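You operate a simulated robot arm through the tools that you are given. There is no shell and no other tool. Be economical: measure what you need, move in short steps, check, and stop when the job is done.

You run a simulated robot arm. Do the job below in one go: nothing can be reset, and whatever is moved stays where it is left.

Task
Lock out the compressor, vent the air line and try the start.
Fine: red handle off, padlock on the hasp, blue lever shut, orange lever open till the line gauge reads 0, then one push of the green button.
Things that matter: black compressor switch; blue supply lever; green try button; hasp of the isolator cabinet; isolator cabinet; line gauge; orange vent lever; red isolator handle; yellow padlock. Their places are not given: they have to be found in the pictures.

It is judged by the outcome, as a careful person would: the job done as asked, and still so three seconds after it is handed in. It fails if anything else is knocked over, pushed out of place, dropped, spilled or broken.

Robot
A 7-joint arm with a fingered hand, fixed in place. Base frame: the origin is at the foot of the arm, x ahead of it, y to its left, z up. Lengths are in m, angles in rad, forces in N, time in s.
With the tool pointing down near the work surface it reaches from about 0.4 to 0.74 m from the base axis. Its first joint turns from -2.897 to 2.897 rad. Payload 3.4 kg.
The TCP is the grasp point between the finger pads, 0.025 m short of the fingertips. In the tool frame z runs along the fingers and y along their closing line. The gripper opens to 0.088 m. The gripper's body begins 0.029 m behind the TCP. The gripper is a hand of 3 fingers: y runs from the thumb to the fingers, the wrist lies at [-0.013, -0.106, -0.174] in the tool frame.
Orientation is that of the tool frame in the base frame, as [roll, pitch, yaw] about the fixed x, y, z axes, in that order (R = Rz(yaw) Ry(pitch) Rx(roll)). With the fingers straight down and the wrist toward the robot, the tool's x, y and z point along [0, 1, 0], [1, 0, 0] and [0, 0, -1] of the base frame.

Tools
- The arm moves only by the tool play_rows. Its argument "steps" is a list of rows, each an object (a shift or turn left out is 0) with "dp": the shift along the base's x, y, z in units of 40 mm (1.0 is 40 mm), a list of three; "angular": the turn, a rotation vector about the base's x, y, z in units of 8 degrees (1.0 is 8 degrees), a list of three. In form: [{"dp": [x, y, z], "angular": [wx, wy, wz]}, ...]. A call has 1 to 20 rows; each row shifts and turns the commanded pose from where the row before left it. A call with a number of a shift or a turn outside -1 to 1 is refused whole. Each row takes 0.2 s and may step no farther than 0.05 m and 0.15 rad from the row before; otherwise, the whole call is refused. A pose out of reach is approached as far as the arm can. The call stops where the force on the tool passes 60 N (or 10 N more than at its start, if that is more) or the arm is blocked; 0.2 s more then pass. In this call time passes only in rows, and 0.2 s behind the last. The reply holds the time, the measured pose of the TCP, the force on the tool along the base axes, the opening and the grip force, in the units named above and with some noise, with the torque about the TCP (base axes, N m) and any sound that the robot's microphone picked up.
- Cameras (640 x 400 px; columns grow to the right, rows downward): "scene" is fixed at [0.2207, 0.4993, 1.5929]; the picture's right is [-0.97, -0.26, 0.00], its down [-0.11, 0.42, -0.90] and it looks along [0.24, -0.87, -0.43] (base axes); focal length 311 px, centre (320, 200). "wrist" rides on the gripper at [0.058, -0.085, -0.099] in the tool frame; the picture's right is [-0.67, 0.35, -0.66], its down [-0.69, -0.63, 0.37] and it looks along [-0.29, 0.69, 0.66] (tool axes); focal length 261 px, centre (320, 200).
- grab_frame(camera): a new picture of that camera. It takes no simulated time.
- lift_body(by): slides the trunk up (or, below 0, down) by that many m; the arm rides with it, the base frame stays. It gives what a move gives, with no picture.
- set_fingers(index, middle, thumb_bend, thumb_turn): sets how far each is bent, from 0 (flat) to 1 (curled in); at 0.3 the hand is open as for a grip, at 0.7 the pads meet at the TCP. One left out holds its place. A second passes; each finger stops where it meets its share of the squeeze, and holds until it gets a number again. It is the only way to open and close the hand. It gives what a move gives, with no picture; readings hold the bend of each and the force on the fingers (four entries, about 0 where the hand has none), thumb and palm. thumb_turn goes from beside the hand (0) to across from the fingers (1), as for a grip.
- measure_at(camera, pixels): for up to 12 pixels [column, row] of the newest picture of that camera ("zoom" is the newest enlarged one), the place [x, y, z] in the base frame of the surface seen there, good to about 0.002 m. It takes no simulated time.
- enlarge(camera, box): a new picture of the part [left, top, right, bottom] of that camera's present view, enlarged. It takes no simulated time.
- sign_off(): hands the job in; it is judged then, once.

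Work in short steps. Measure before you move; look again where a grasp or a placing could have gone wrong, and mend it. You have 80 turns and 38 pictures in all, those below and enlarged ones among them. Open the gripper and draw the arm clear of the work before you hand the job in, unless the task says otherwise; then end with one line.

The tools are called after "Request:" as a command line: name --argument value ..., lists and objects as JSON in quotes. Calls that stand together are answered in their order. play_rows: Moves the arm, as the interface text tells. Its arguments: {"type":"object","properties":{"steps":{"type":"array"}},"required":["steps"]} The other tools are called the same way: lift_body (by) slides the trunk up or down; set_fingers (index, middle, thumb_bend, thumb_turn) moves the fingers one by one; grab_frame (camera) takes a picture; measure_at (camera, pixels) gives the place of the surface under pixels of a picture; enlarge (camera, box) takes an enlarged picture of a part of a camera's view; sign_off () hands the job in.

At the start:

```text
clock: 0.0
tool_pos: [0.2501, -0.2163, 1.3281]
orientation: [-3.141, 0.001, 1.572]
force: [-0.3, -0.3, -0.4]
ft_torque: [-0.04, 0.01, 0.0]
finger_gap: 0.0876
finger_force: 0.2
shape: jaw
bend: [0.3, 0.3, 0.3, 0.98]
finger forces: [0.0, 0.0, 0.0, 0.1, 0.0, 0.0]
trunk travel left (down, up): [-0.525, 0.065]
```

scene: 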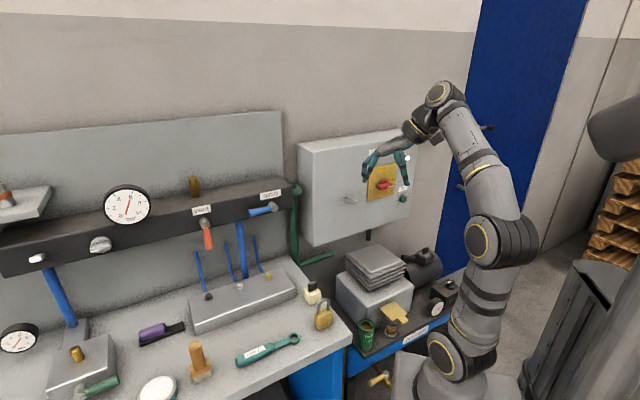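
wrist: 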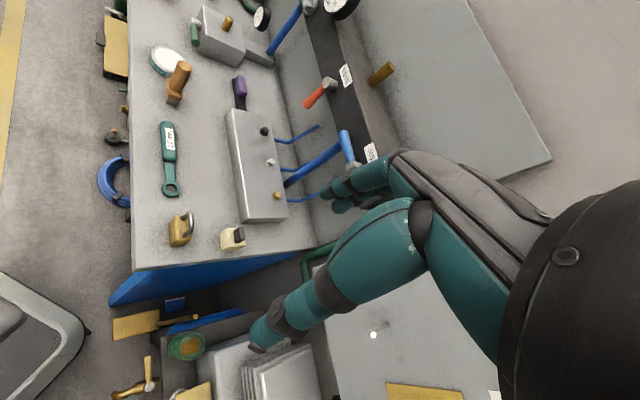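

The scene shows the cabinet around (355,190), valve levers at (207,235) and (263,209), and the padlock at (323,315). I enlarge these areas.

Request:
enlarge --camera "scene" --box '[290, 120, 450, 260]'

Request:
enlarge --camera "scene" --box '[90, 160, 310, 300]'

Request:
enlarge --camera "scene" --box '[290, 240, 470, 390]'

```text
2.86 times, centred on (370, 190) of scene
```

zoom: 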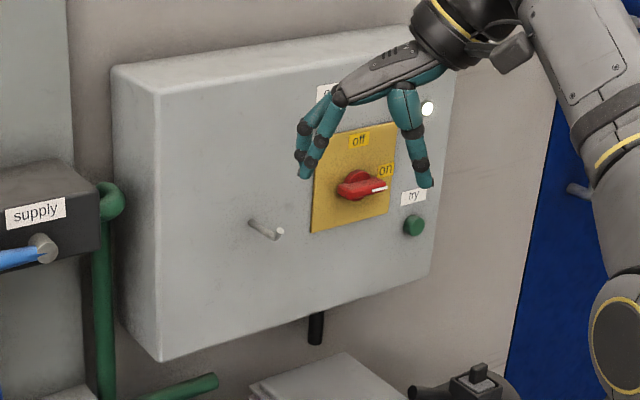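

```text
2.86 times, centred on (200, 230) of scene
```

zoom: 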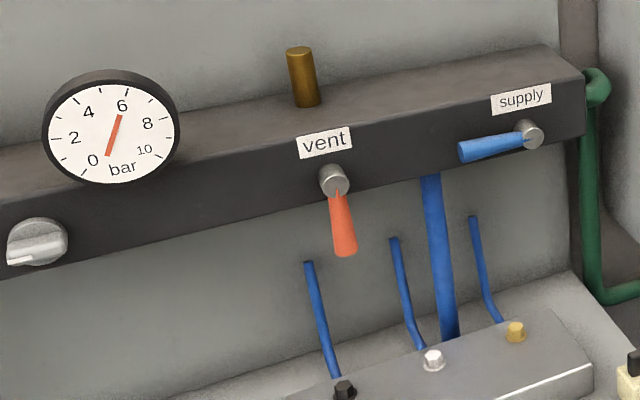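

```text
2.67 times, centred on (380, 315) of scene
```

zoom: 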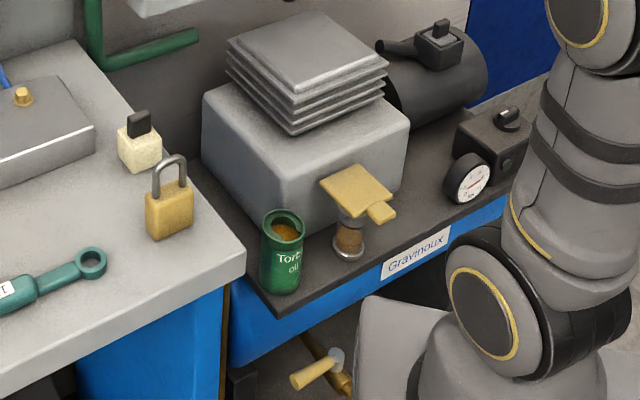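

I measure key points on the padlock (zoom) and on cabinet and manifold (scene).

Request:
measure_at --camera "zoom" --pixels '[[168, 212], [147, 200], [192, 195], [150, 235], [190, 222], [170, 156], [155, 180], [185, 172], [139, 150], [139, 122], [220, 250], [125, 230]]'

Request:
measure_at --camera "scene" --pixels '[[384.7, 185.1], [381.5, 182], [392.7, 185.5], [347.3, 197.7], [351, 200], [355.3, 201.5], [402.5, 198.8], [360, 180], [330, 220], [395, 210], [320, 145], [398, 135]]'

Request:
measure_at --camera "scene" --pixels '[[205, 222.5], [207, 230], [209, 246], [274, 206.5], [265, 209], [252, 213], [203, 211], [230, 225], [193.5, 188], [194, 178], [127, 205], [102, 244]]'

```text
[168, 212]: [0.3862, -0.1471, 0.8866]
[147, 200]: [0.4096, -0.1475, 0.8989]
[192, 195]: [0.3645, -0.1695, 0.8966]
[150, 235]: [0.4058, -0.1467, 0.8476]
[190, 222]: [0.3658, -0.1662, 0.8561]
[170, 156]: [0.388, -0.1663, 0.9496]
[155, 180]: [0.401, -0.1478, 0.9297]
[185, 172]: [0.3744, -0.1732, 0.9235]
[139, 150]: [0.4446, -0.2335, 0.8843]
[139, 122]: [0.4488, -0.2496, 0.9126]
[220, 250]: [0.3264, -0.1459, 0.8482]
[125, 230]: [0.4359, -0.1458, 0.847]
```

```text
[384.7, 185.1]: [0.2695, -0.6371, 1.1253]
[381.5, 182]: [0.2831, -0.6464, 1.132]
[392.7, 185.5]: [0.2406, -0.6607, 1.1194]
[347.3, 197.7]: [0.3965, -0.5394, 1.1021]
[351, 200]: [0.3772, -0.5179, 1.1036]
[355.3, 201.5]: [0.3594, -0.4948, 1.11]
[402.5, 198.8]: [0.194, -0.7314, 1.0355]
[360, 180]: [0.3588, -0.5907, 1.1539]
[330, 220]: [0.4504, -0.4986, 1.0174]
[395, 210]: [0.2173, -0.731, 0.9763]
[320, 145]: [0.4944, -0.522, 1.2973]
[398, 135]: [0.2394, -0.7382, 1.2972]
```

```text
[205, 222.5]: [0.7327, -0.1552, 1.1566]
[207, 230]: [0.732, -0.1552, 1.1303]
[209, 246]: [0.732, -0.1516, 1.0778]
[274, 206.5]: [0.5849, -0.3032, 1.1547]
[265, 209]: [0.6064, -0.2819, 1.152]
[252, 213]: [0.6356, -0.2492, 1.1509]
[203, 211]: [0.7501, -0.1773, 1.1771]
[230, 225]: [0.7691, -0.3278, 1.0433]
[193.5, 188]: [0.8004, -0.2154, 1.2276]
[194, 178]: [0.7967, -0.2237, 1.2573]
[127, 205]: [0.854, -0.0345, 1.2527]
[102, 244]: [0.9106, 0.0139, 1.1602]
```

The face normal is about (-0.707,0.707,0). I zoom tighter on the handle and on the hasp peg for exact positions.

Request:
enlarge --camera "scene" --box '[335, 160, 415, 215]'

```text
7.27 times, centred on (375, 188) of scene
```

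zoom: 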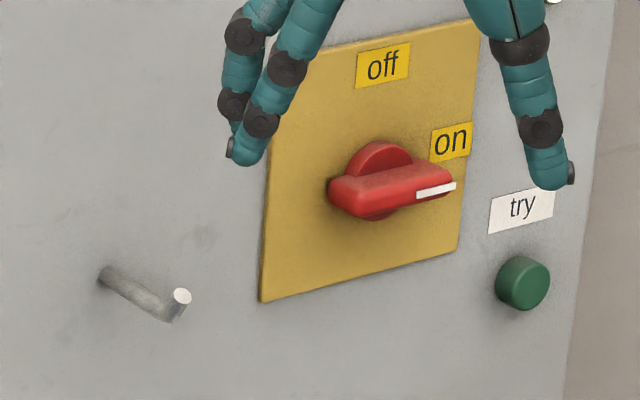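

The knob is a hub with a bar across it; the peg has a short upturned end. I measure them.

Request:
measure_at --camera "zoom" --pixels '[[335, 185], [395, 170], [450, 178], [360, 200], [420, 195], [380, 150], [383, 65], [450, 140], [105, 275], [165, 312], [181, 297], [522, 285]]'

Request:
measure_at --camera "zoom" --pixels '[[300, 180], [372, 217], [330, 200], [452, 192], [140, 290], [122, 282], [182, 290], [174, 310], [130, 310], [505, 285], [535, 265], [345, 178]]'

```text
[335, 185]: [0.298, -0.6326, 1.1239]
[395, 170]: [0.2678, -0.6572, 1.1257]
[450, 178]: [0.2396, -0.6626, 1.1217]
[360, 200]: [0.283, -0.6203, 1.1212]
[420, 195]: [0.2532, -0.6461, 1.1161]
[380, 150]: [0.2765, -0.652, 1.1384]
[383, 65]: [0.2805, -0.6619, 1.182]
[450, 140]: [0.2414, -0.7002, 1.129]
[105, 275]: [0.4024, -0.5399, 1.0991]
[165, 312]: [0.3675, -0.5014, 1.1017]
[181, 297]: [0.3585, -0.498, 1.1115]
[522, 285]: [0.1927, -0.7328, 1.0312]
```

```text
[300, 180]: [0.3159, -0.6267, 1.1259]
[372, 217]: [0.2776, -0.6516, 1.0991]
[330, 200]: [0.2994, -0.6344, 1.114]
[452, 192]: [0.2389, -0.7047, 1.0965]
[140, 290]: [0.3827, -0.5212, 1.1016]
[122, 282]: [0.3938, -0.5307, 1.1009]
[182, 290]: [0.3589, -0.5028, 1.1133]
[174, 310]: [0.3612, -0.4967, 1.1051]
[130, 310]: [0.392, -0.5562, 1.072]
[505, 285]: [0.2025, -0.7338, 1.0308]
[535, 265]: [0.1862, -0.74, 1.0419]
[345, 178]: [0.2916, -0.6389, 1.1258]
```

Knob pivot ≈ (t −0.267, z 1.119), front at n −0.638. I first turn the tool in place: yaw −45°, then tip it to point horizontally at the cabinet.

Request:
play_rows --steps '[{"angular": [0, 0, -0.9375]}, {"angular": [0, 0, -0.9375]}, {"angular": [0, 0, -0.9375]}, {"angular": [0, 0, -0.9375]}, {"angular": [0, 0, -0.9375]}, {"angular": [0, 0, -0.9375]}, {"angular": [-0.663, -0.663, 0]}, {"angular": [-0.663, -0.663, 0]}, {"angular": [-0.663, -0.663, 0]}, {"angular": [-0.663, -0.663, 0]}, {"angular": [-0.663, -0.663, 0]}, {"angular": [-0.663, -0.663, 0]}, {"angular": [-0.663, -0.663, 0]}, {"angular": [-0.663, -0.663, 0]}, {"angular": [-0.663, -0.663, 0]}, {"angular": [-0.663, -0.663, 0]}, {"angular": [-0.663, -0.663, 0]}, {"angular": [-0.663, -0.663, 0]}]'

```text
clock: 2.6
tool_pos: [0.3218, -0.2125, 1.2646]
orientation: [2.58, 0.039, 0.918]
force: [0.4, 0.8, 0.6]
ft_torque: [-0.01, 0.02, -0.02]
finger_gap: 0.0879
finger_force: 0.0
shape: jaw
bend: [0.3, 0.3, 0.3, 0.98]
finger forces: [0.0, 0.0, 0.0, 0.0, 0.0, 0.1]
trunk travel left (down, up): [-0.525, 0.065]
stopped in row 13: the arm was blocked; the commanded pose is now the measured one
```

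The turn was blocked with the wrist too near the base; I shift the hand toward the cabinet first, then resume the tilt.

Request:
play_rows --steps '[{"dp": [-0.257, -0.857, -0.1]}, {"dp": [-0.257, -0.857, -0.1]}, {"dp": [-0.257, -0.857, -0.1]}, {"dp": [-0.257, -0.857, -0.1]}, {"dp": [-0.257, -0.857, -0.1]}, {"dp": [-0.257, -0.857, -0.1], "angular": [0.2, -0.16, -0.95]}, {"angular": [-0.64, -0.64, 0]}, {"angular": [-0.64, -0.64, 0]}, {"angular": [-0.64, -0.64, 0]}, {"angular": [-0.64, -0.64, 0]}, {"angular": [-0.64, -0.64, 0]}, {"angular": [-0.64, -0.64, 0]}, {"angular": [-0.64, -0.64, 0]}, {"angular": [-0.64, -0.64, 0]}]'

```text
clock: 4.7
tool_pos: [0.2912, -0.4152, 1.2141]
orientation: [2.304, 0.173, 0.786]
force: [0.8, -0.4, -0.2]
ft_torque: [-0.02, -0.03, 0.01]
finger_gap: 0.0879
finger_force: 0.1
shape: jaw
bend: [0.3, 0.3, 0.3, 0.98]
finger forces: [0.0, 0.0, 0.0, 0.0, 0.1, 0.0]
trunk travel left (down, up): [-0.525, 0.065]
stopped in row 10: the arm was blocked; the commanded pose is now the measured one
```

Blocked again; I look at the arm's posture.

Request:
grab_frame --camera "scene"

```text
31 pictures are left
```

scene: 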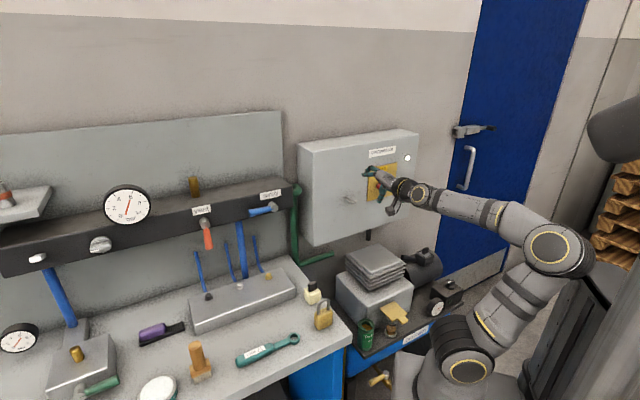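

The arm is fine, just folded too close. I move the TCP out to the knob's front (n≈−0.54) and continue tilting.

Request:
play_rows --steps '[{"dp": [-0.49, -0.78, -0.475]}, {"dp": [-0.49, -0.78, -0.475]}, {"dp": [-0.49, -0.78, -0.475]}, {"dp": [-0.49, -0.78, -0.475], "angular": [0.438, -0.438, 0]}, {"dp": [-0.49, -0.78, -0.475], "angular": [0.438, -0.438, 0]}, {"angular": [-0.62, -0.62, 0]}, {"angular": [-0.62, -0.62, 0]}, {"angular": [-0.62, -0.62, 0]}, {"angular": [-0.62, -0.62, 0]}, {"angular": [-0.62, -0.62, 0]}, {"angular": [-0.62, -0.62, 0]}]'

Request:
measure_at --camera "scene" --pixels '[[468, 368], [552, 250], [418, 193]]'

```text
clock: 5.3
tool_pos: [0.2731, -0.4676, 1.1754]
orientation: [2.383, 0.357, 0.804]
force: [0.1, 0.6, -0.3]
ft_torque: [0.04, 0.0, -0.02]
finger_gap: 0.0882
finger_force: 0.0
shape: jaw
bend: [0.3, 0.3, 0.3, 0.98]
finger forces: [0.1, 0.0, 0.0, 0.1, 0.1, 0.1]
trunk travel left (down, up): [-0.525, 0.065]
stopped in row 3: the arm was blocked; the commanded pose is now the measured one
```

```text
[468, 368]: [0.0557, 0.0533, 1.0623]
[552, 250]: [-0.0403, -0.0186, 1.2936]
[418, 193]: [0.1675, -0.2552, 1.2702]
```

A wrist limit is the likely cause: the shoulder sits at z≈1.06. Lowering the trunk gives the forearm an upward slope, so I slide it down a little and then raise the hand back.

Request:
lift_body --by -0.12

Request:
play_rows --steps '[{"dp": [0, 0, 0.75]}, {"dp": [0, 0, 0.75], "angular": [0.4, -0.4, 0]}, {"dp": [0, 0, 0.75], "angular": [0.4, -0.4, 0]}, {"dp": [0, 0, 0.75], "angular": [0.4, -0.4, 0]}, {"dp": [0, 0, 0], "angular": [0.4, -0.4, 0]}]'

Request:
lift_body --by -0.15

Request:
play_rows --steps '[{"dp": [0, 0, 0.75]}, {"dp": [0, 0, 0.75]}, {"dp": [0, 0, 0.75]}, {"dp": [0, 0, 0.75]}, {"angular": [0.3, -0.3, 0]}]'

```text
clock: 6.8
tool_pos: [0.2791, -0.4663, 1.0557]
orientation: [2.399, 0.399, 0.811]
force: [-0.3, 0.3, 0.3]
ft_torque: [0.01, -0.03, 0.0]
finger_gap: 0.0879
finger_force: 0.0
shape: jaw
bend: [0.3, 0.3, 0.3, 0.98]
finger forces: [0.0, 0.1, 0.1, 0.0, 0.0, 0.1]
trunk travel left (down, up): [-0.405, 0.185]
```

```text
clock: 8.0
tool_pos: [0.2703, -0.4688, 1.1764]
orientation: [2.374, 0.033, 0.797]
force: [-0.2, 0.6, -0.1]
ft_torque: [0.01, -0.02, -0.01]
finger_gap: 0.0882
finger_force: 0.1
shape: jaw
bend: [0.3, 0.3, 0.3, 0.98]
finger forces: [0.0, 0.1, 0.1, 0.1, 0.0, 0.1]
trunk travel left (down, up): [-0.405, 0.185]
```

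```text
clock: 9.8
tool_pos: [0.2721, -0.4677, 1.027]
orientation: [2.377, 0.037, 0.799]
force: [-0.4, 0.2, 0.9]
ft_torque: [0.01, -0.01, -0.02]
finger_gap: 0.0879
finger_force: 0.1
shape: jaw
bend: [0.3, 0.3, 0.3, 0.98]
finger forces: [0.1, 0.0, 0.0, 0.0, 0.0, 0.0]
trunk travel left (down, up): [-0.255, 0.335]
```

```text
clock: 11.0
tool_pos: [0.2715, -0.4694, 1.148]
orientation: [2.375, -0.022, 0.799]
force: [-0.3, 0.4, 0.4]
ft_torque: [0.02, -0.02, 0.02]
finger_gap: 0.0881
finger_force: 0.1
shape: jaw
bend: [0.3, 0.3, 0.3, 0.98]
finger forces: [0.1, 0.0, 0.0, 0.0, 0.1, 0.0]
trunk travel left (down, up): [-0.255, 0.335]
```

Now it follows. I move to the pre-approach point in front of the knob and tilt to horizontal.

Request:
play_rows --steps '[{"dp": [-0.49, -0.634, -0.18]}, {"dp": [-0.49, -0.634, -0.18]}, {"dp": [-0.49, -0.634, -0.18]}, {"dp": [-0.49, -0.634, -0.18]}, {"angular": [-0.582, -0.582, 0]}, {"angular": [-0.582, -0.582, 0]}, {"angular": [-0.582, -0.582, 0]}, {"angular": [-0.582, -0.582, 0]}, {"angular": [-0.582, -0.582, 0]}, {"angular": [-0.582, -0.582, 0]}, {"angular": [-0.582, -0.582, 0]}]'

Request:
grab_frame --camera "scene"

```text
clock: 13.4
tool_pos: [0.1949, -0.5608, 1.097]
orientation: [1.632, -0.002, 0.823]
force: [-0.3, 0.2, 0.3]
ft_torque: [-0.02, 0.02, 0.0]
finger_gap: 0.0878
finger_force: 0.0
shape: jaw
bend: [0.3, 0.3, 0.3, 0.98]
finger forces: [0.0, 0.0, 0.0, 0.0, 0.0, 0.1]
out of reach, approached as far as the arm can: row 4, 11
trunk travel left (down, up): [-0.255, 0.335]
```

```text
30 pictures are left
```

scene: 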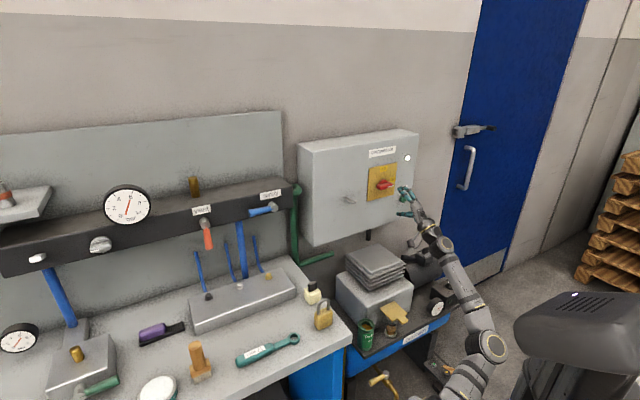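

The arm is now nearly stretched, so I raise the trunk by 0.1 and bring the TCP back down level with the knob.

Request:
lift_body --by 0.1

Request:
play_rows --steps '[{"dp": [0, -0.06, -0.65], "angular": [-0.15, -0.15, -0.13]}, {"dp": [0, -0.06, -0.65], "angular": [-0.15, -0.15, -0.13]}, {"dp": [0, -0.06, -0.6], "angular": [0, 0, 0]}]'

```text
clock: 14.7
tool_pos: [0.1965, -0.5595, 1.1966]
orientation: [1.631, 0.001, 0.823]
force: [0.5, 0.4, 0.2]
ft_torque: [0.03, 0.0, -0.01]
finger_gap: 0.0878
finger_force: 0.1
shape: jaw
bend: [0.3, 0.3, 0.3, 0.98]
finger forces: [0.0, 0.0, 0.1, 0.1, 0.1, 0.0]
trunk travel left (down, up): [-0.355, 0.235]
```

```text
clock: 15.5
tool_pos: [0.1973, -0.5663, 1.1204]
orientation: [1.571, 0.002, 0.786]
force: [-0.1, 0.3, -0.4]
ft_torque: [0.02, 0.02, -0.01]
finger_gap: 0.0878
finger_force: 0.1
shape: jaw
bend: [0.3, 0.3, 0.3, 0.98]
finger forces: [0.0, 0.0, 0.1, 0.1, 0.0, 0.0]
trunk travel left (down, up): [-0.355, 0.235]
```

Orientation is now exact; I check alignment with the wrist camera before closing in on the knob.

Request:
grab_frame --camera "wrist"

Request:
enlarge --camera "scene" --box '[330, 150, 450, 240]'

```text
29 pictures are left
```

wrist: 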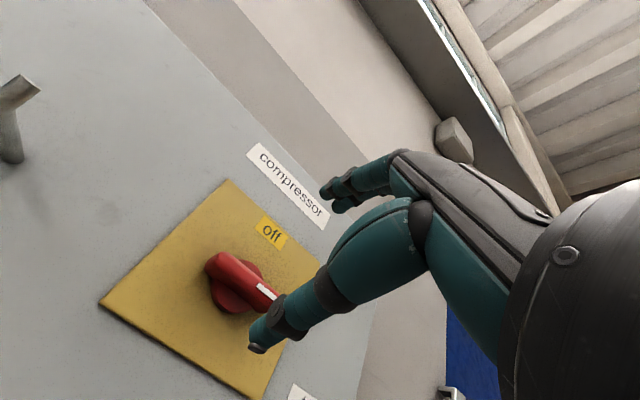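

```text
4.44 times, centred on (390, 195) of scene
```

zoom: 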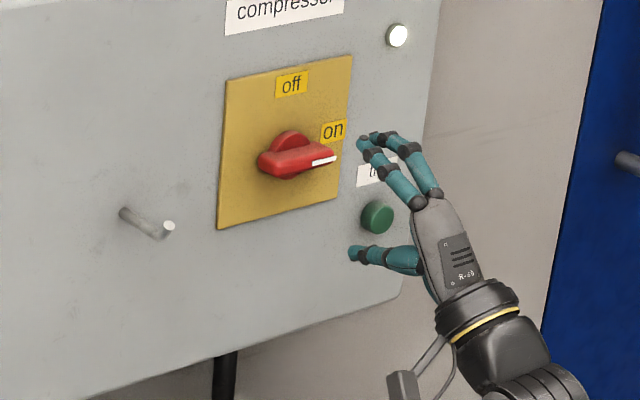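

Alignment looks right. I advance ~0.1 m so the pads straddle the bar, then close on it.

Request:
play_rows --steps '[{"dp": [0.54, -0.61, -0.01]}, {"dp": [0.54, -0.61, -0.01]}, {"dp": [0.54, -0.61, -0.01]}]'

Request:
set_fingers --index 0.62 --middle 0.62 --thumb_bend 0.62

Request:
enlarge --camera "scene" --box '[330, 150, 450, 240]'

```text
clock: 16.3
tool_pos: [0.2656, -0.6402, 1.1207]
orientation: [1.573, 0.002, 0.79]
force: [-0.5, -0.6, -0.3]
ft_torque: [0.0, 0.01, 0.04]
finger_gap: 0.0882
finger_force: 0.0
shape: jaw
bend: [0.3, 0.3, 0.3, 0.98]
finger forces: [0.0, 0.0, 0.0, 0.0, 0.0, 0.0]
trunk travel left (down, up): [-0.355, 0.235]
```

```text
clock: 17.3
tool_pos: [0.2629, -0.6393, 1.1208]
orientation: [1.572, 0.002, 0.787]
force: [0.1, -0.3, -0.2]
ft_torque: [-0.01, -0.02, 0.02]
finger_gap: 0.0157
finger_force: 0.0
shape: fingers
bend: [0.62, 0.62, 0.62, 0.98]
finger forces: [0.1, 0.1, 0.0, 0.0, 0.0, 0.1]
trunk travel left (down, up): [-0.355, 0.235]
```

```text
4.44 times, centred on (390, 195) of scene
```

zoom: 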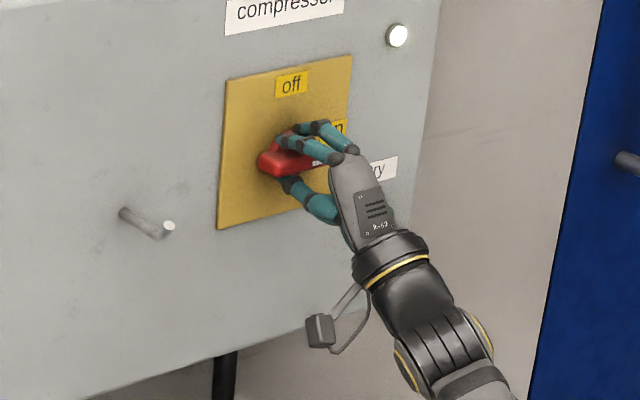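

The fingers straddle the bar loosely. I snug them and rotate 45° counter-clockwise as seen from the front.

Request:
set_fingers --index 0.66 --middle 0.66 --thumb_bend 0.66

Request:
play_rows --steps '[{"angular": [-0.663, 0.663, 0]}, {"angular": [-0.663, 0.663, 0]}, {"angular": [-0.663, 0.663, 0]}, {"angular": [-0.663, 0.663, 0]}, {"angular": [-0.663, 0.663, 0]}, {"angular": [-0.663, 0.663, 0]}]'

Request:
enlarge --camera "scene" --box '[330, 150, 450, 240]'

```text
clock: 18.3
tool_pos: [0.2637, -0.6391, 1.1212]
orientation: [1.572, 0.001, 0.788]
force: [0.2, 0.4, -0.2]
ft_torque: [0.0, -0.01, 0.02]
finger_gap: 0.0115
finger_force: 2.0
shape: fingers
bend: [0.64, 0.65, 0.64, 0.98]
finger forces: [1.0, 1.1, 0.0, 0.1, 1.4, 0.0]
trunk travel left (down, up): [-0.355, 0.235]
```

```text
clock: 19.7
tool_pos: [0.2633, -0.6115, 1.1157]
orientation: [1.573, 0.789, 0.787]
force: [1.9, -1.1, 1.0]
ft_torque: [0.01, -0.06, -0.04]
finger_gap: 0.0147
finger_force: 2.7
shape: fingers
bend: [0.62, 0.66, 0.63, 0.97]
finger forces: [2.9, 0.0, 0.1, 0.1, 1.8, 0.1]
out of reach, approached as far as the arm can: row 4, 5, 6
trunk travel left (down, up): [-0.355, 0.235]
```

```text
4.44 times, centred on (390, 195) of scene
```

zoom: 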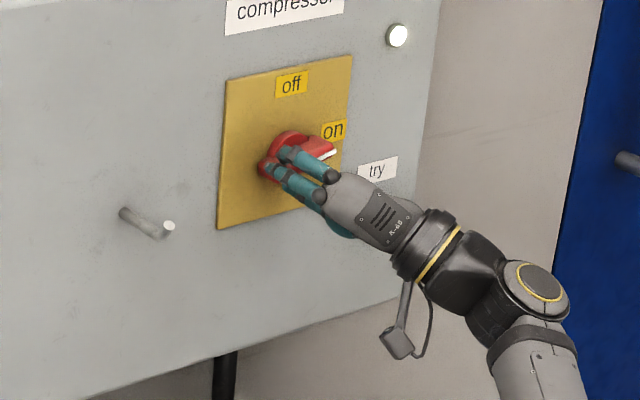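

The bar turned only partly and the pose ran out of reach. I open, back off and undo the rotation; then I'll push the bar's end up with the thumb instead.

Request:
set_fingers --index 0.3 --middle 0.3 --thumb_bend 0.3

Request:
play_rows --steps '[{"dp": [-0.6, 0.6, 0]}, {"dp": [-0.6, 0.6, 0]}, {"angular": [0.663, -0.663, 0]}, {"angular": [0.663, -0.663, 0]}, {"angular": [0.663, -0.663, 0]}, {"angular": [0.663, -0.663, 0]}, {"angular": [0.663, -0.663, 0]}, {"angular": [0.663, -0.663, 0]}]'

Request:
enlarge --camera "scene" --box '[330, 150, 450, 240]'

```text
clock: 20.7
tool_pos: [0.2622, -0.611, 1.1164]
orientation: [1.574, 0.787, 0.788]
force: [-0.6, -0.5, -0.3]
ft_torque: [0.0, -0.05, -0.05]
finger_gap: 0.0847
finger_force: 0.0
shape: fingers
bend: [0.3, 0.3, 0.3, 0.97]
finger forces: [0.0, 0.0, 0.0, 0.0, 0.0, 0.0]
trunk travel left (down, up): [-0.355, 0.235]
```

```text
clock: 22.5
tool_pos: [0.2129, -0.5644, 1.1163]
orientation: [1.572, 0.002, 0.789]
force: [0.0, -0.2, 0.5]
ft_torque: [-0.02, -0.03, -0.03]
finger_gap: 0.0847
finger_force: 0.1
shape: fingers
bend: [0.3, 0.3, 0.3, 0.97]
finger forces: [0.0, 0.0, 0.1, 0.0, 0.1, 0.1]
trunk travel left (down, up): [-0.355, 0.235]
```

```text
4.44 times, centred on (390, 195) of scene
```

zoom: 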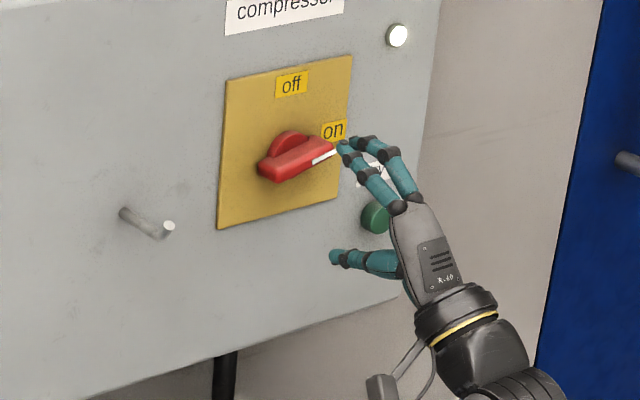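

The bar is about 15–20° up already. I measure the thumb and finger tips and bar end to place the thumb accurately.

Request:
measure_at --camera "zoom" --pixels '[[334, 253], [335, 262], [350, 250], [343, 146], [357, 142], [328, 158], [331, 148], [265, 175]]'

```text
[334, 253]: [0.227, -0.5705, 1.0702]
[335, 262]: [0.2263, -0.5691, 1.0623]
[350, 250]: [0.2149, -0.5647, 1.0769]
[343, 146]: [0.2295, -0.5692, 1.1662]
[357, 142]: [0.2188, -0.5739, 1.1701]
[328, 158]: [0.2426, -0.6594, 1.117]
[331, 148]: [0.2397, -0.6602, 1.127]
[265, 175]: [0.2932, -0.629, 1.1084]
```

Thumb centre is ~0.05 below the TCP. I shift to t≈−0.294, z≈1.148, advance so the thumb sits under the bar's right end, then push along the arc.

Request:
play_rows --steps '[{"dp": [-0.4, -0.4, 0.4]}, {"dp": [-0.4, -0.4, 0.4]}, {"dp": [0.755, -0.755, 0]}, {"dp": [0.755, -0.755, 0]}]'

Request:
play_rows --steps '[{"dp": [-0.062, -0.062, 0.4]}, {"dp": [0.018, 0.018, 0.338]}, {"dp": [0.053, 0.053, 0.188]}, {"dp": [0.088, 0.088, 0.158]}, {"dp": [0.115, 0.115, 0.125]}, {"dp": [0.088, 0.088, 0.05]}]'

Request:
enlarge --camera "scene" --box '[330, 150, 450, 240]'

```text
clock: 23.5
tool_pos: [0.2441, -0.6569, 1.1479]
orientation: [1.573, 0.002, 0.789]
force: [-0.2, -0.5, -0.1]
ft_torque: [0.01, 0.01, 0.01]
finger_gap: 0.0845
finger_force: 0.0
shape: fingers
bend: [0.3, 0.3, 0.3, 0.97]
finger forces: [0.0, 0.1, 0.0, 0.0, 0.0, 0.0]
trunk travel left (down, up): [-0.355, 0.235]
```

```text
clock: 24.9
tool_pos: [0.2522, -0.6431, 1.1986]
orientation: [1.575, -0.001, 0.783]
force: [-6.1, -5.1, -4.3]
ft_torque: [-0.3, 0.33, -0.05]
finger_gap: 0.0895
finger_force: 3.9
shape: fingers
bend: [0.3, 0.3, 0.24, 1.0]
finger forces: [0.1, 0.0, 0.0, 0.0, 8.9, 0.0]
out of reach, approached as far as the arm can: row 2
trunk travel left (down, up): [-0.355, 0.235]
```

```text
4.44 times, centred on (390, 195) of scene
```

zoom: 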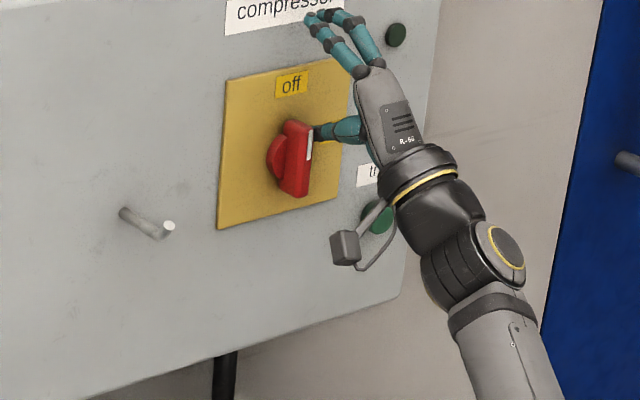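

The lamp has gone out and the bar is almost upright. I push a bit further in +t to seat it at its stop.

Request:
play_rows --steps '[{"dp": [0.1, 0.1, 0]}, {"dp": [0.1, 0.1, 0]}, {"dp": [0.1, 0.1, 0]}]'

Request:
play_rows --steps '[{"dp": [-0.2, -0.2, 0]}, {"dp": [-0.2, -0.2, 0]}, {"dp": [-0.8, 0.8, 0]}, {"dp": [-0.8, 0.8, 0]}, {"dp": [-0.8, 0.8, 0]}]'

Request:
enlarge --camera "scene" --box '[330, 150, 450, 240]'

```text
clock: 25.7
tool_pos: [0.2618, -0.6325, 1.1971]
orientation: [1.575, -0.004, 0.785]
force: [-15.2, -18.3, -5.0]
ft_torque: [-0.87, 0.69, -0.05]
finger_gap: 0.0909
finger_force: 10.3
shape: fingers
bend: [0.3, 0.3, 0.22, 1.0]
finger forces: [0.0, 0.0, 0.0, 0.0, 20.0, 0.1]
trunk travel left (down, up): [-0.355, 0.235]
```

```text
clock: 26.9
tool_pos: [0.1539, -0.5456, 1.1983]
orientation: [1.573, 0.003, 0.789]
force: [0.0, -1.2, -0.2]
ft_torque: [0.0, -0.02, 0.0]
finger_gap: 0.0849
finger_force: 0.0
shape: fingers
bend: [0.3, 0.3, 0.3, 0.98]
finger forces: [0.0, 0.1, 0.1, 0.0, 0.0, 0.0]
trunk travel left (down, up): [-0.355, 0.235]
```

```text
4.44 times, centred on (390, 195) of scene
```

zoom: 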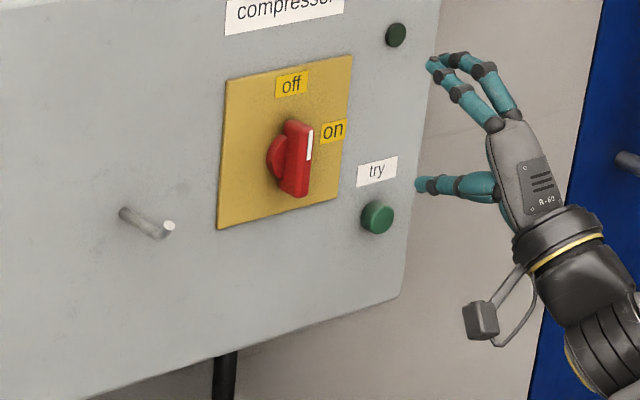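

The knob is fully off. Now the padlock: I enlarge it to find its pose.

Request:
enlarge --camera "scene" --box '[295, 270, 350, 340]'

```text
5.71 times, centred on (322, 305) of scene
```

zoom: 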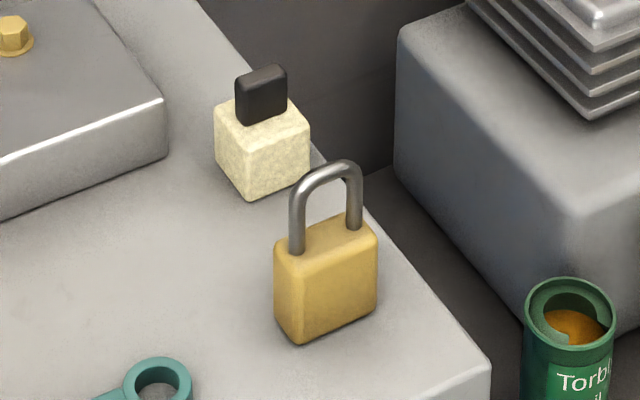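

Request:
measure_at --camera "zoom" --pixels '[[303, 330], [372, 300], [303, 275], [372, 245], [338, 290], [278, 260], [292, 305], [296, 235], [353, 215], [328, 163], [340, 225], [305, 230]]'

Request:
measure_at --camera "zoom" --pixels '[[320, 235], [365, 228], [276, 240], [300, 185], [358, 185], [328, 250], [260, 190], [305, 160], [215, 130], [380, 330], [470, 370], [290, 320]]'

```text
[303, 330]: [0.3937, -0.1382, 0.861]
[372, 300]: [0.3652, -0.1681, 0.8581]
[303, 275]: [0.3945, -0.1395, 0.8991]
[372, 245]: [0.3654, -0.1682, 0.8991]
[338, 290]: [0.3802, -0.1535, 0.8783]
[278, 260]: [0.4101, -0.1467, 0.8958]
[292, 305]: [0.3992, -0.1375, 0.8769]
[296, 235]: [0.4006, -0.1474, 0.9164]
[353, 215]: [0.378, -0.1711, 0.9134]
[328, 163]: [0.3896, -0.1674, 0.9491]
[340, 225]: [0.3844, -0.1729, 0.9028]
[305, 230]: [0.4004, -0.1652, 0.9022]
```

```text
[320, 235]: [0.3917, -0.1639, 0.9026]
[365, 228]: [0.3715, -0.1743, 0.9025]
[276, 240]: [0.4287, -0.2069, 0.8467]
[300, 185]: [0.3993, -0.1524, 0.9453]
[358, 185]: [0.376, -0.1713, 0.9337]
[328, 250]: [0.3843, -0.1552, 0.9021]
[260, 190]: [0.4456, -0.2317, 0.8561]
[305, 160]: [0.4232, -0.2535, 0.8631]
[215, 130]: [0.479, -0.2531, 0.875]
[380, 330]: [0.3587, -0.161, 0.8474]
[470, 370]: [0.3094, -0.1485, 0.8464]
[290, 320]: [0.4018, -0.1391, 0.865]
```

The padlock's faces align with the cabinet: body t 0.139–0.185, n −0.3765…−0.403, z 0.847–0.9025, shackle top 0.95. I'll take it from the front with the closing line along t, so I move to open space and roll the hand 90° (wrist toward +t).

Request:
play_rows --steps '[{"dp": [0.9, 0.6, 0]}, {"dp": [0.9, 0.6, 0]}, {"dp": [0.9, 0.6, 0]}, {"dp": [0.9, 0.6, 0]}, {"dp": [0.9, 0.6, 0]}, {"dp": [0.9, 0.6, 0]}, {"angular": [0.663, -0.663, 0]}, {"angular": [0.663, -0.663, 0]}, {"angular": [0.663, -0.663, 0]}, {"angular": [0.663, -0.663, 0]}, {"angular": [0.663, -0.663, 0]}, {"angular": [0.663, -0.663, 0]}, {"angular": [0.663, -0.663, 0]}, {"angular": [0.663, -0.663, 0]}, {"angular": [0.663, -0.663, 0]}, {"angular": [0.663, -0.663, 0]}, {"angular": [0.663, -0.663, 0]}, {"angular": [0.663, -0.663, 0]}]'

```text
clock: 30.7
tool_pos: [0.1261, -0.6317, 0.9505]
orientation: [1.491, -1.274, 0.879]
force: [0.4, 0.4, 0.4]
ft_torque: [-0.01, -0.02, -0.03]
finger_gap: 0.085
finger_force: 0.1
shape: fingers
bend: [0.3, 0.3, 0.3, 0.98]
finger forces: [0.1, 0.0, 0.0, 0.0, 0.0, 0.0]
out of reach, approached as far as the arm can: row 7, 8, 9, 10, 11, 12, 13, 14, 15, 16, 17, 18
trunk travel left (down, up): [-0.355, 0.235]
```

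The arm strayed a lot trying to reach that pose; I look.

Request:
grab_frame --camera "scene"

```text
21 pictures are left
```

scene: 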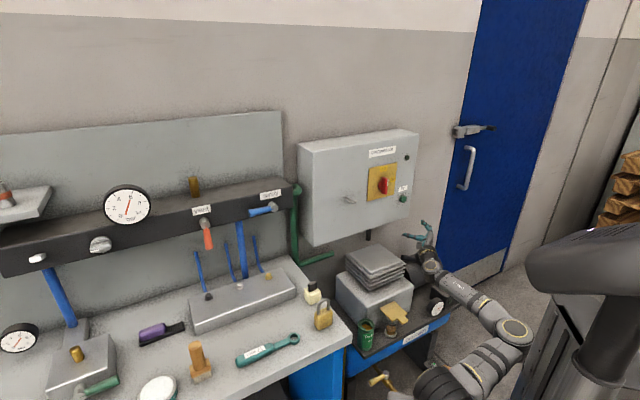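

Nothing was touched, but that roll is unsuitable. I undo the roll while moving up and back to open space; then I'll use the natural hand pose with the closing line along d (thumb toward the robot).

Request:
play_rows --steps '[{"dp": [0, 0.3, 0.7], "angular": [-0.64, 0.64, 0]}, {"dp": [0, 0.3, 0.7], "angular": [-0.64, 0.64, 0]}, {"dp": [0.2, 0.5, 0.7], "angular": [-0.64, 0.64, 0]}, {"dp": [0.3, 0.5, 0.7], "angular": [-0.64, 0.64, 0]}, {"dp": [0.3, 0.5, 0.7], "angular": [-0.64, 0.64, 0]}, {"dp": [0.4, 0.6, 0.6], "angular": [-0.64, 0.64, 0]}, {"dp": [0.4, 0.6, 0.6], "angular": [-0.64, 0.64, 0]}, {"dp": [0.4, 0.6, 0.6], "angular": [-0.64, 0.64, 0]}, {"dp": [0.4, 0.6, 0.6], "angular": [-0.64, 0.64, 0]}, {"dp": [0.4, 0.6, 0.3], "angular": [-0.64, 0.64, 0]}]'

```text
clock: 32.9
tool_pos: [0.2315, -0.4224, 1.2027]
orientation: [1.579, -0.014, 0.824]
force: [0.4, -0.3, -0.5]
ft_torque: [0.02, -0.01, -0.01]
finger_gap: 0.0848
finger_force: 0.0
shape: fingers
bend: [0.3, 0.3, 0.3, 0.98]
finger forces: [0.1, 0.0, 0.0, 0.0, 0.0, 0.0]
trunk travel left (down, up): [-0.355, 0.235]
```

Recovered. Now I tip the tool down (y = d) while moving above the padlock.

Request:
play_rows --steps '[{"dp": [0.35, 0.56, -0.2], "angular": [0.663, 0.663, 0]}, {"dp": [0.35, 0.56, -0.2], "angular": [0.663, 0.663, 0]}, {"dp": [0.35, 0.56, -0.2], "angular": [0.663, 0.663, 0]}, {"dp": [0.35, 0.56, -0.2], "angular": [0.663, 0.663, 0]}, {"dp": [0.35, 0.56, -0.2], "angular": [0.663, 0.663, 0]}, {"dp": [0.35, 0.56, -0.2], "angular": [0.663, 0.663, 0]}, {"dp": [0.35, 0.56, -0.2], "angular": [0.663, 0.663, 0]}, {"dp": [0.35, 0.56, -0.2], "angular": [0.663, 0.663, 0]}, {"dp": [0.35, 0.56, -0.2], "angular": [0.663, 0.663, 0]}, {"dp": [0.35, 0.56, -0.2], "angular": [0.663, 0.663, 0]}, {"dp": [0.35, 0.56, -0.2], "angular": [0.663, 0.663, 0]}, {"dp": [0.35, 0.56, -0.2], "angular": [0.663, 0.663, 0]}]'

```text
clock: 35.5
tool_pos: [0.3984, -0.157, 1.1094]
orientation: [-3.134, -0.037, 0.77]
force: [-0.1, -0.6, 0.7]
ft_torque: [-0.02, 0.0, -0.01]
finger_gap: 0.0847
finger_force: 0.2
shape: fingers
bend: [0.3, 0.3, 0.3, 0.98]
finger forces: [0.0, 0.0, 0.0, 0.0, 0.0, 0.0]
trunk travel left (down, up): [-0.355, 0.235]
```

Reached. Now I lean the hand 60° toward +t (so it comes from the left of the lock), shifting the TCP to +t a little.

Request:
play_rows --steps '[{"dp": [0.15, 0.15, 0], "angular": [-0.663, 0.663, 0]}, {"dp": [0.15, 0.15, 0], "angular": [-0.663, 0.663, 0]}, {"dp": [0.15, 0.15, 0], "angular": [-0.663, 0.663, 0]}, {"dp": [0.15, 0.15, 0], "angular": [-0.663, 0.663, 0]}, {"dp": [0.15, 0.15, 0], "angular": [-0.663, 0.663, 0]}, {"dp": [0.15, 0.15, 0], "angular": [-0.663, 0.663, 0]}, {"dp": [0.15, 0.15, 0], "angular": [-0.663, 0.663, 0]}, {"dp": [0.15, 0.15, 0], "angular": [-0.663, 0.663, 0]}]'

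```text
clock: 37.3
tool_pos: [0.4462, -0.1055, 1.1085]
orientation: [3.122, 1.012, 0.756]
force: [-0.1, -0.1, 0.5]
ft_torque: [0.06, 0.01, -0.01]
finger_gap: 0.085
finger_force: 0.1
shape: fingers
bend: [0.3, 0.3, 0.3, 0.98]
finger forces: [0.0, 0.0, 0.1, 0.1, 0.0, 0.0]
trunk travel left (down, up): [-0.355, 0.235]
```

That pose is reachable. I lower to z≈0.96 beside the lock and check with pictures.

Request:
play_rows --steps '[{"dp": [0, 0, -0.9], "angular": [-0.1, 0.1, 0.2]}, {"dp": [0, 0, -0.9], "angular": [-0.08, 0.08, 0]}, {"dp": [0, 0, -0.9]}, {"dp": [0, 0, -0.9]}]'

Request:
grab_frame --camera "wrist"

Request:
enlarge --camera "scene" --box '[230, 250, 370, 370]'

```text
clock: 38.3
tool_pos: [0.449, -0.1038, 0.9616]
orientation: [3.125, 1.043, 0.786]
force: [0.2, -0.4, -0.2]
ft_torque: [-0.01, -0.01, -0.01]
finger_gap: 0.0849
finger_force: 0.0
shape: fingers
bend: [0.3, 0.3, 0.3, 0.98]
finger forces: [0.0, 0.0, 0.0, 0.0, 0.0, 0.0]
trunk travel left (down, up): [-0.355, 0.235]
```

```text
20 pictures are left
```

wrist: 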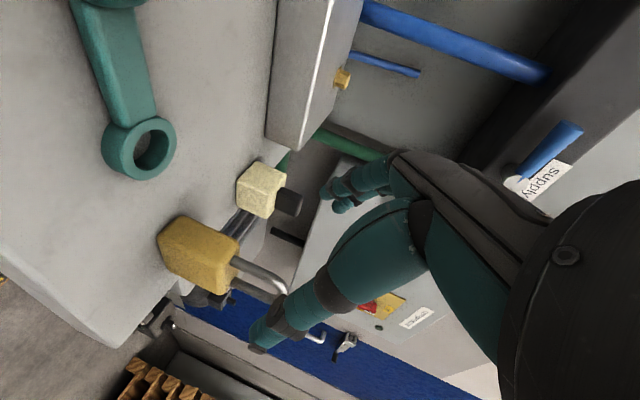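

```text
3.33 times, centred on (300, 310) of scene
```

zoom: 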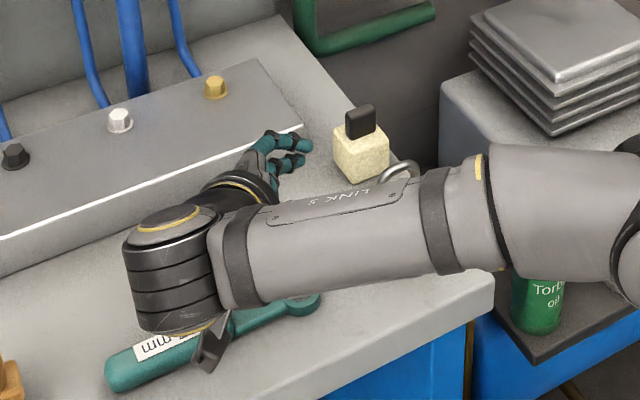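

I measure clearances of the forearm, wrist block and camera over the bench and wrench.

Request:
measure_at --camera "zoom" --pixels '[[350, 270], [165, 320], [212, 345], [205, 365], [250, 290], [300, 145], [295, 160], [270, 318], [400, 170], [430, 260], [190, 335], [115, 370]]'

Request:
measure_at --camera "wrist" --pixels '[[260, 190], [245, 200], [285, 195], [190, 240], [215, 270], [265, 290], [240, 230], [235, 258], [255, 345], [335, 195], [330, 60], [300, 140]]'

```text
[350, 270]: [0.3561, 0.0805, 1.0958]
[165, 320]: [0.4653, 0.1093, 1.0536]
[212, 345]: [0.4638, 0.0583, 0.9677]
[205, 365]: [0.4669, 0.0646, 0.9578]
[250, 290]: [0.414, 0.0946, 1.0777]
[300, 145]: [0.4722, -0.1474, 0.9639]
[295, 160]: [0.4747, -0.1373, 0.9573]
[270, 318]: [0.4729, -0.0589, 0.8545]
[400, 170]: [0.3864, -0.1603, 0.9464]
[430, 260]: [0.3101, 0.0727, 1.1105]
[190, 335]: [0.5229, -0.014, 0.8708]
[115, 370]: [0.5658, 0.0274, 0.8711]
```

```text
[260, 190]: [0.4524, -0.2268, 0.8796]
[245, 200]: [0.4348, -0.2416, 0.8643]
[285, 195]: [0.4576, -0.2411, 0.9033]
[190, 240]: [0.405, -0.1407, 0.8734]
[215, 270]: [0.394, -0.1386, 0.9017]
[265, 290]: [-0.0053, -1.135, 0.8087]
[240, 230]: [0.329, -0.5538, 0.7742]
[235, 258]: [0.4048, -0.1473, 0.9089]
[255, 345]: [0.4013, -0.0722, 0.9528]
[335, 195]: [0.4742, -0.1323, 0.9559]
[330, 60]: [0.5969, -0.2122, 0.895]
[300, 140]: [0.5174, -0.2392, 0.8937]
```

Clearances are fine. I half-close the hand (to pass the white block safely) and slide in along the tool axis so the pads straddle the lock body.

Request:
set_fingers --index 0.4 --middle 0.4 --thumb_bend 0.4

Request:
play_rows --steps '[{"dp": [0, 0, -0.42]}, {"dp": [0, 0, -0.42]}, {"dp": [-0.418, -0.408, -0.333]}, {"dp": [-0.418, -0.408, -0.333]}, {"dp": [-0.418, -0.408, -0.333]}]'

Request:
grab_frame --camera "wrist"

```text
clock: 39.3
tool_pos: [0.4479, -0.1031, 0.9633]
orientation: [3.124, 1.043, 0.787]
force: [0.5, 0.0, -0.3]
ft_torque: [-0.02, 0.0, 0.0]
finger_gap: 0.0642
finger_force: 0.1
shape: fingers
bend: [0.4, 0.4, 0.4, 0.98]
finger forces: [0.0, 0.0, 0.0, 0.0, 0.0, 0.0]
trunk travel left (down, up): [-0.355, 0.235]
```

```text
clock: 40.5
tool_pos: [0.3973, -0.1558, 0.8893]
orientation: [3.124, 1.046, 0.786]
force: [-0.3, 0.5, 0.9]
ft_torque: [0.01, 0.0, 0.01]
finger_gap: 0.0643
finger_force: 0.0
shape: fingers
bend: [0.4, 0.4, 0.4, 0.98]
finger forces: [0.0, 0.0, 0.0, 0.0, 0.0, 0.0]
trunk travel left (down, up): [-0.355, 0.235]
```

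```text
18 pictures are left
```

wrist: 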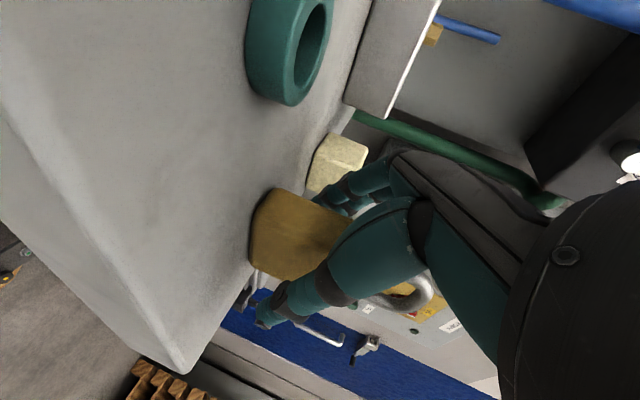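

The body sits between thumb and fingers. I close firmly.

Request:
set_fingers --index 0.7 --middle 0.7 --thumb_bend 0.7

Request:
play_rows --steps '[{"dp": [0, 0, 0.3]}, {"dp": [0, 0, 0.5]}, {"dp": [0, 0, 0.7]}]'

Request:
grab_frame --camera "wrist"

```text
clock: 41.5
tool_pos: [0.3983, -0.1563, 0.8889]
orientation: [3.125, 1.045, 0.786]
force: [0.1, -1.9, 3.3]
ft_torque: [0.01, 0.04, 0.05]
finger_gap: 0.021
finger_force: 9.9
shape: fingers
bend: [0.62, 0.64, 0.59, 0.97]
finger forces: [5.2, 5.2, 0.0, 0.0, 9.3, 0.1]
trunk travel left (down, up): [-0.355, 0.235]
```

```text
clock: 42.3
tool_pos: [0.3979, -0.1545, 0.9499]
orientation: [3.123, 1.046, 0.785]
force: [0.1, -1.0, -2.0]
ft_torque: [0.01, -0.01, 0.02]
finger_gap: 0.0211
finger_force: 9.7
shape: fingers
bend: [0.62, 0.65, 0.59, 0.96]
finger forces: [5.3, 4.0, 0.1, 0.1, 9.5, 0.0]
trunk travel left (down, up): [-0.355, 0.235]
```

```text
17 pictures are left
```

wrist: 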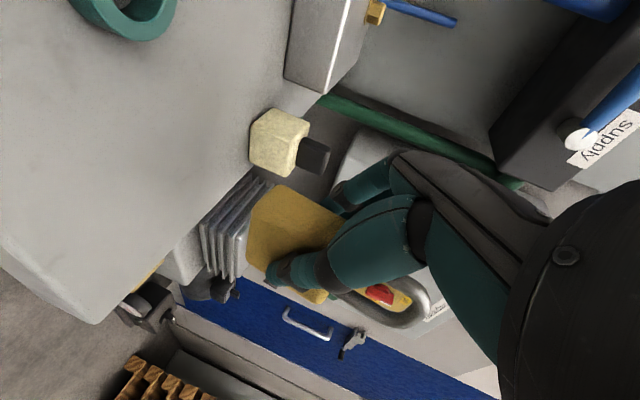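

The lock is held. I raise it to z≈1.07 and carry it to a point in front of the peg.

Request:
play_rows --steps '[{"dp": [0, 0, 1]}, {"dp": [0, 0, 1]}, {"dp": [0, 0, 1]}, {"dp": [-0.228, -0.931, 0]}, {"dp": [-0.228, -0.931, 0]}, {"dp": [-0.228, -0.931, 0]}, {"dp": [-0.228, -0.931, 0]}, {"dp": [-0.228, -0.931, 0]}, {"dp": [-0.228, -0.931, 0]}, {"dp": [-0.228, -0.931, 0]}, {"dp": [-0.228, -0.931, 0]}]'

Request:
enlarge --camera "scene" --box '[310, 155, 410, 255]'

```text
clock: 44.7
tool_pos: [0.3245, -0.4537, 1.0709]
orientation: [3.124, 1.046, 0.787]
force: [-0.1, -0.2, -0.7]
ft_torque: [0.02, 0.01, -0.01]
finger_gap: 0.0209
finger_force: 9.0
shape: fingers
bend: [0.62, 0.65, 0.59, 0.96]
finger forces: [5.2, 4.0, 0.0, 0.0, 9.4, 0.1]
trunk travel left (down, up): [-0.355, 0.235]
```

```text
4.00 times, centred on (360, 205) of scene
```

zoom: 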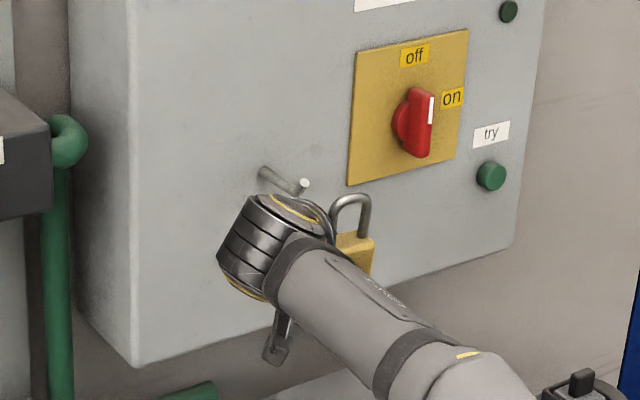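

I measure the shackle and body to fix the exact offset to the peg.

Request:
measure_at --camera "zoom" --pixels '[[350, 197], [366, 210], [366, 228], [335, 215], [334, 228], [348, 203], [357, 255], [370, 250], [345, 240], [302, 185], [280, 176], [295, 193]]'

```text
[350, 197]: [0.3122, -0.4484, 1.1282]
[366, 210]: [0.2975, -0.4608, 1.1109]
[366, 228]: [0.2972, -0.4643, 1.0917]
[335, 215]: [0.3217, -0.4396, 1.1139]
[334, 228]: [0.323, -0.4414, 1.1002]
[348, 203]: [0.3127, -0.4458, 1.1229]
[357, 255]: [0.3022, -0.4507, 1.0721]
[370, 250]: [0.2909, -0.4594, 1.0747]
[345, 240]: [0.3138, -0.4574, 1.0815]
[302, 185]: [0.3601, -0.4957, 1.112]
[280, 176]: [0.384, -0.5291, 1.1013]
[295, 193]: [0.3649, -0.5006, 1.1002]
```

Shackle: t −0.0995, n −0.541, inner top ≈1.122; peg t ≈ −0.099, lip top 1.114: aligned. I yaw the hand 15° so the knuckles stay off the cabinet, and insert most of the way.

Request:
play_rows --steps '[{"angular": [0, 0, 0.95]}, {"angular": [0, 0, 0.95], "dp": [0, 0.05, 0.05]}, {"dp": [0.352, -0.34, 0]}, {"dp": [0.352, -0.34, 0]}, {"dp": [0.352, -0.34, 0]}]'

Request:
enlarge --camera "scene" --box '[320, 170, 380, 240]'

```text
clock: 45.9
tool_pos: [0.3662, -0.4918, 1.0726]
orientation: [3.124, 1.045, 1.053]
force: [-0.8, -0.2, -1.7]
ft_torque: [0.04, -0.01, -0.02]
finger_gap: 0.021
finger_force: 9.3
shape: fingers
bend: [0.62, 0.65, 0.59, 0.96]
finger forces: [5.2, 4.1, 0.1, 0.1, 9.3, 0.1]
trunk travel left (down, up): [-0.355, 0.235]
```

```text
5.71 times, centred on (350, 205) of scene
```

zoom: 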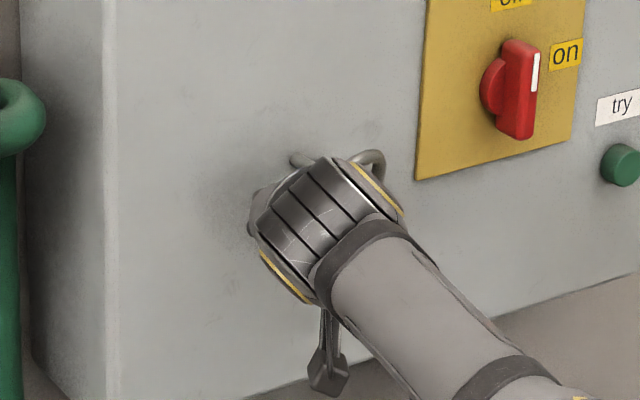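

The wrist joint hides the lock in the scene; I check with the wrist camera.

Request:
grab_frame --camera "wrist"

```text
14 pictures are left
```

wrist: 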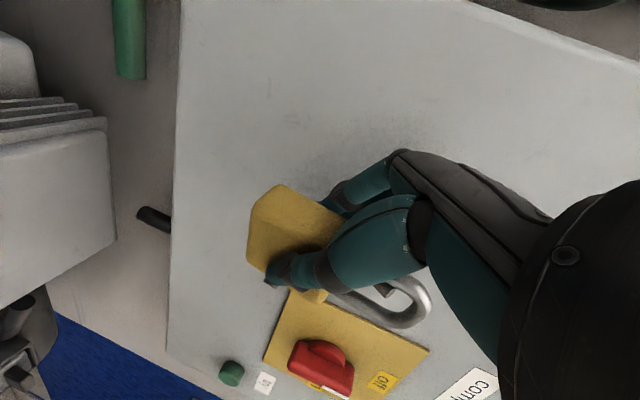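

Request:
enlarge --camera "wrist" --box '[310, 240, 450, 340]'

```text
4.00 times, centred on (380, 290) of wrist
```

zoom: 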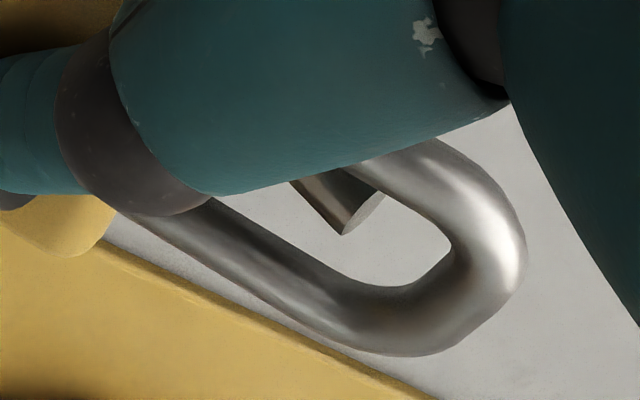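

Request:
measure_at --camera "zoom" --pixels '[[365, 212], [330, 205], [345, 185], [480, 250], [440, 175], [400, 310], [250, 240], [510, 230], [420, 240]]'

```text
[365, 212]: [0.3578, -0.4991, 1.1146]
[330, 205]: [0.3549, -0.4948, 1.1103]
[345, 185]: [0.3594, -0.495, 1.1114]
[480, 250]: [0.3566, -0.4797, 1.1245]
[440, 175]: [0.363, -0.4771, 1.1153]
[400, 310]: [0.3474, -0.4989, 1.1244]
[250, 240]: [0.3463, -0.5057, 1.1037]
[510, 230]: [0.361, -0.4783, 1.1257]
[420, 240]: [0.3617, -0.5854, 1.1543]
```

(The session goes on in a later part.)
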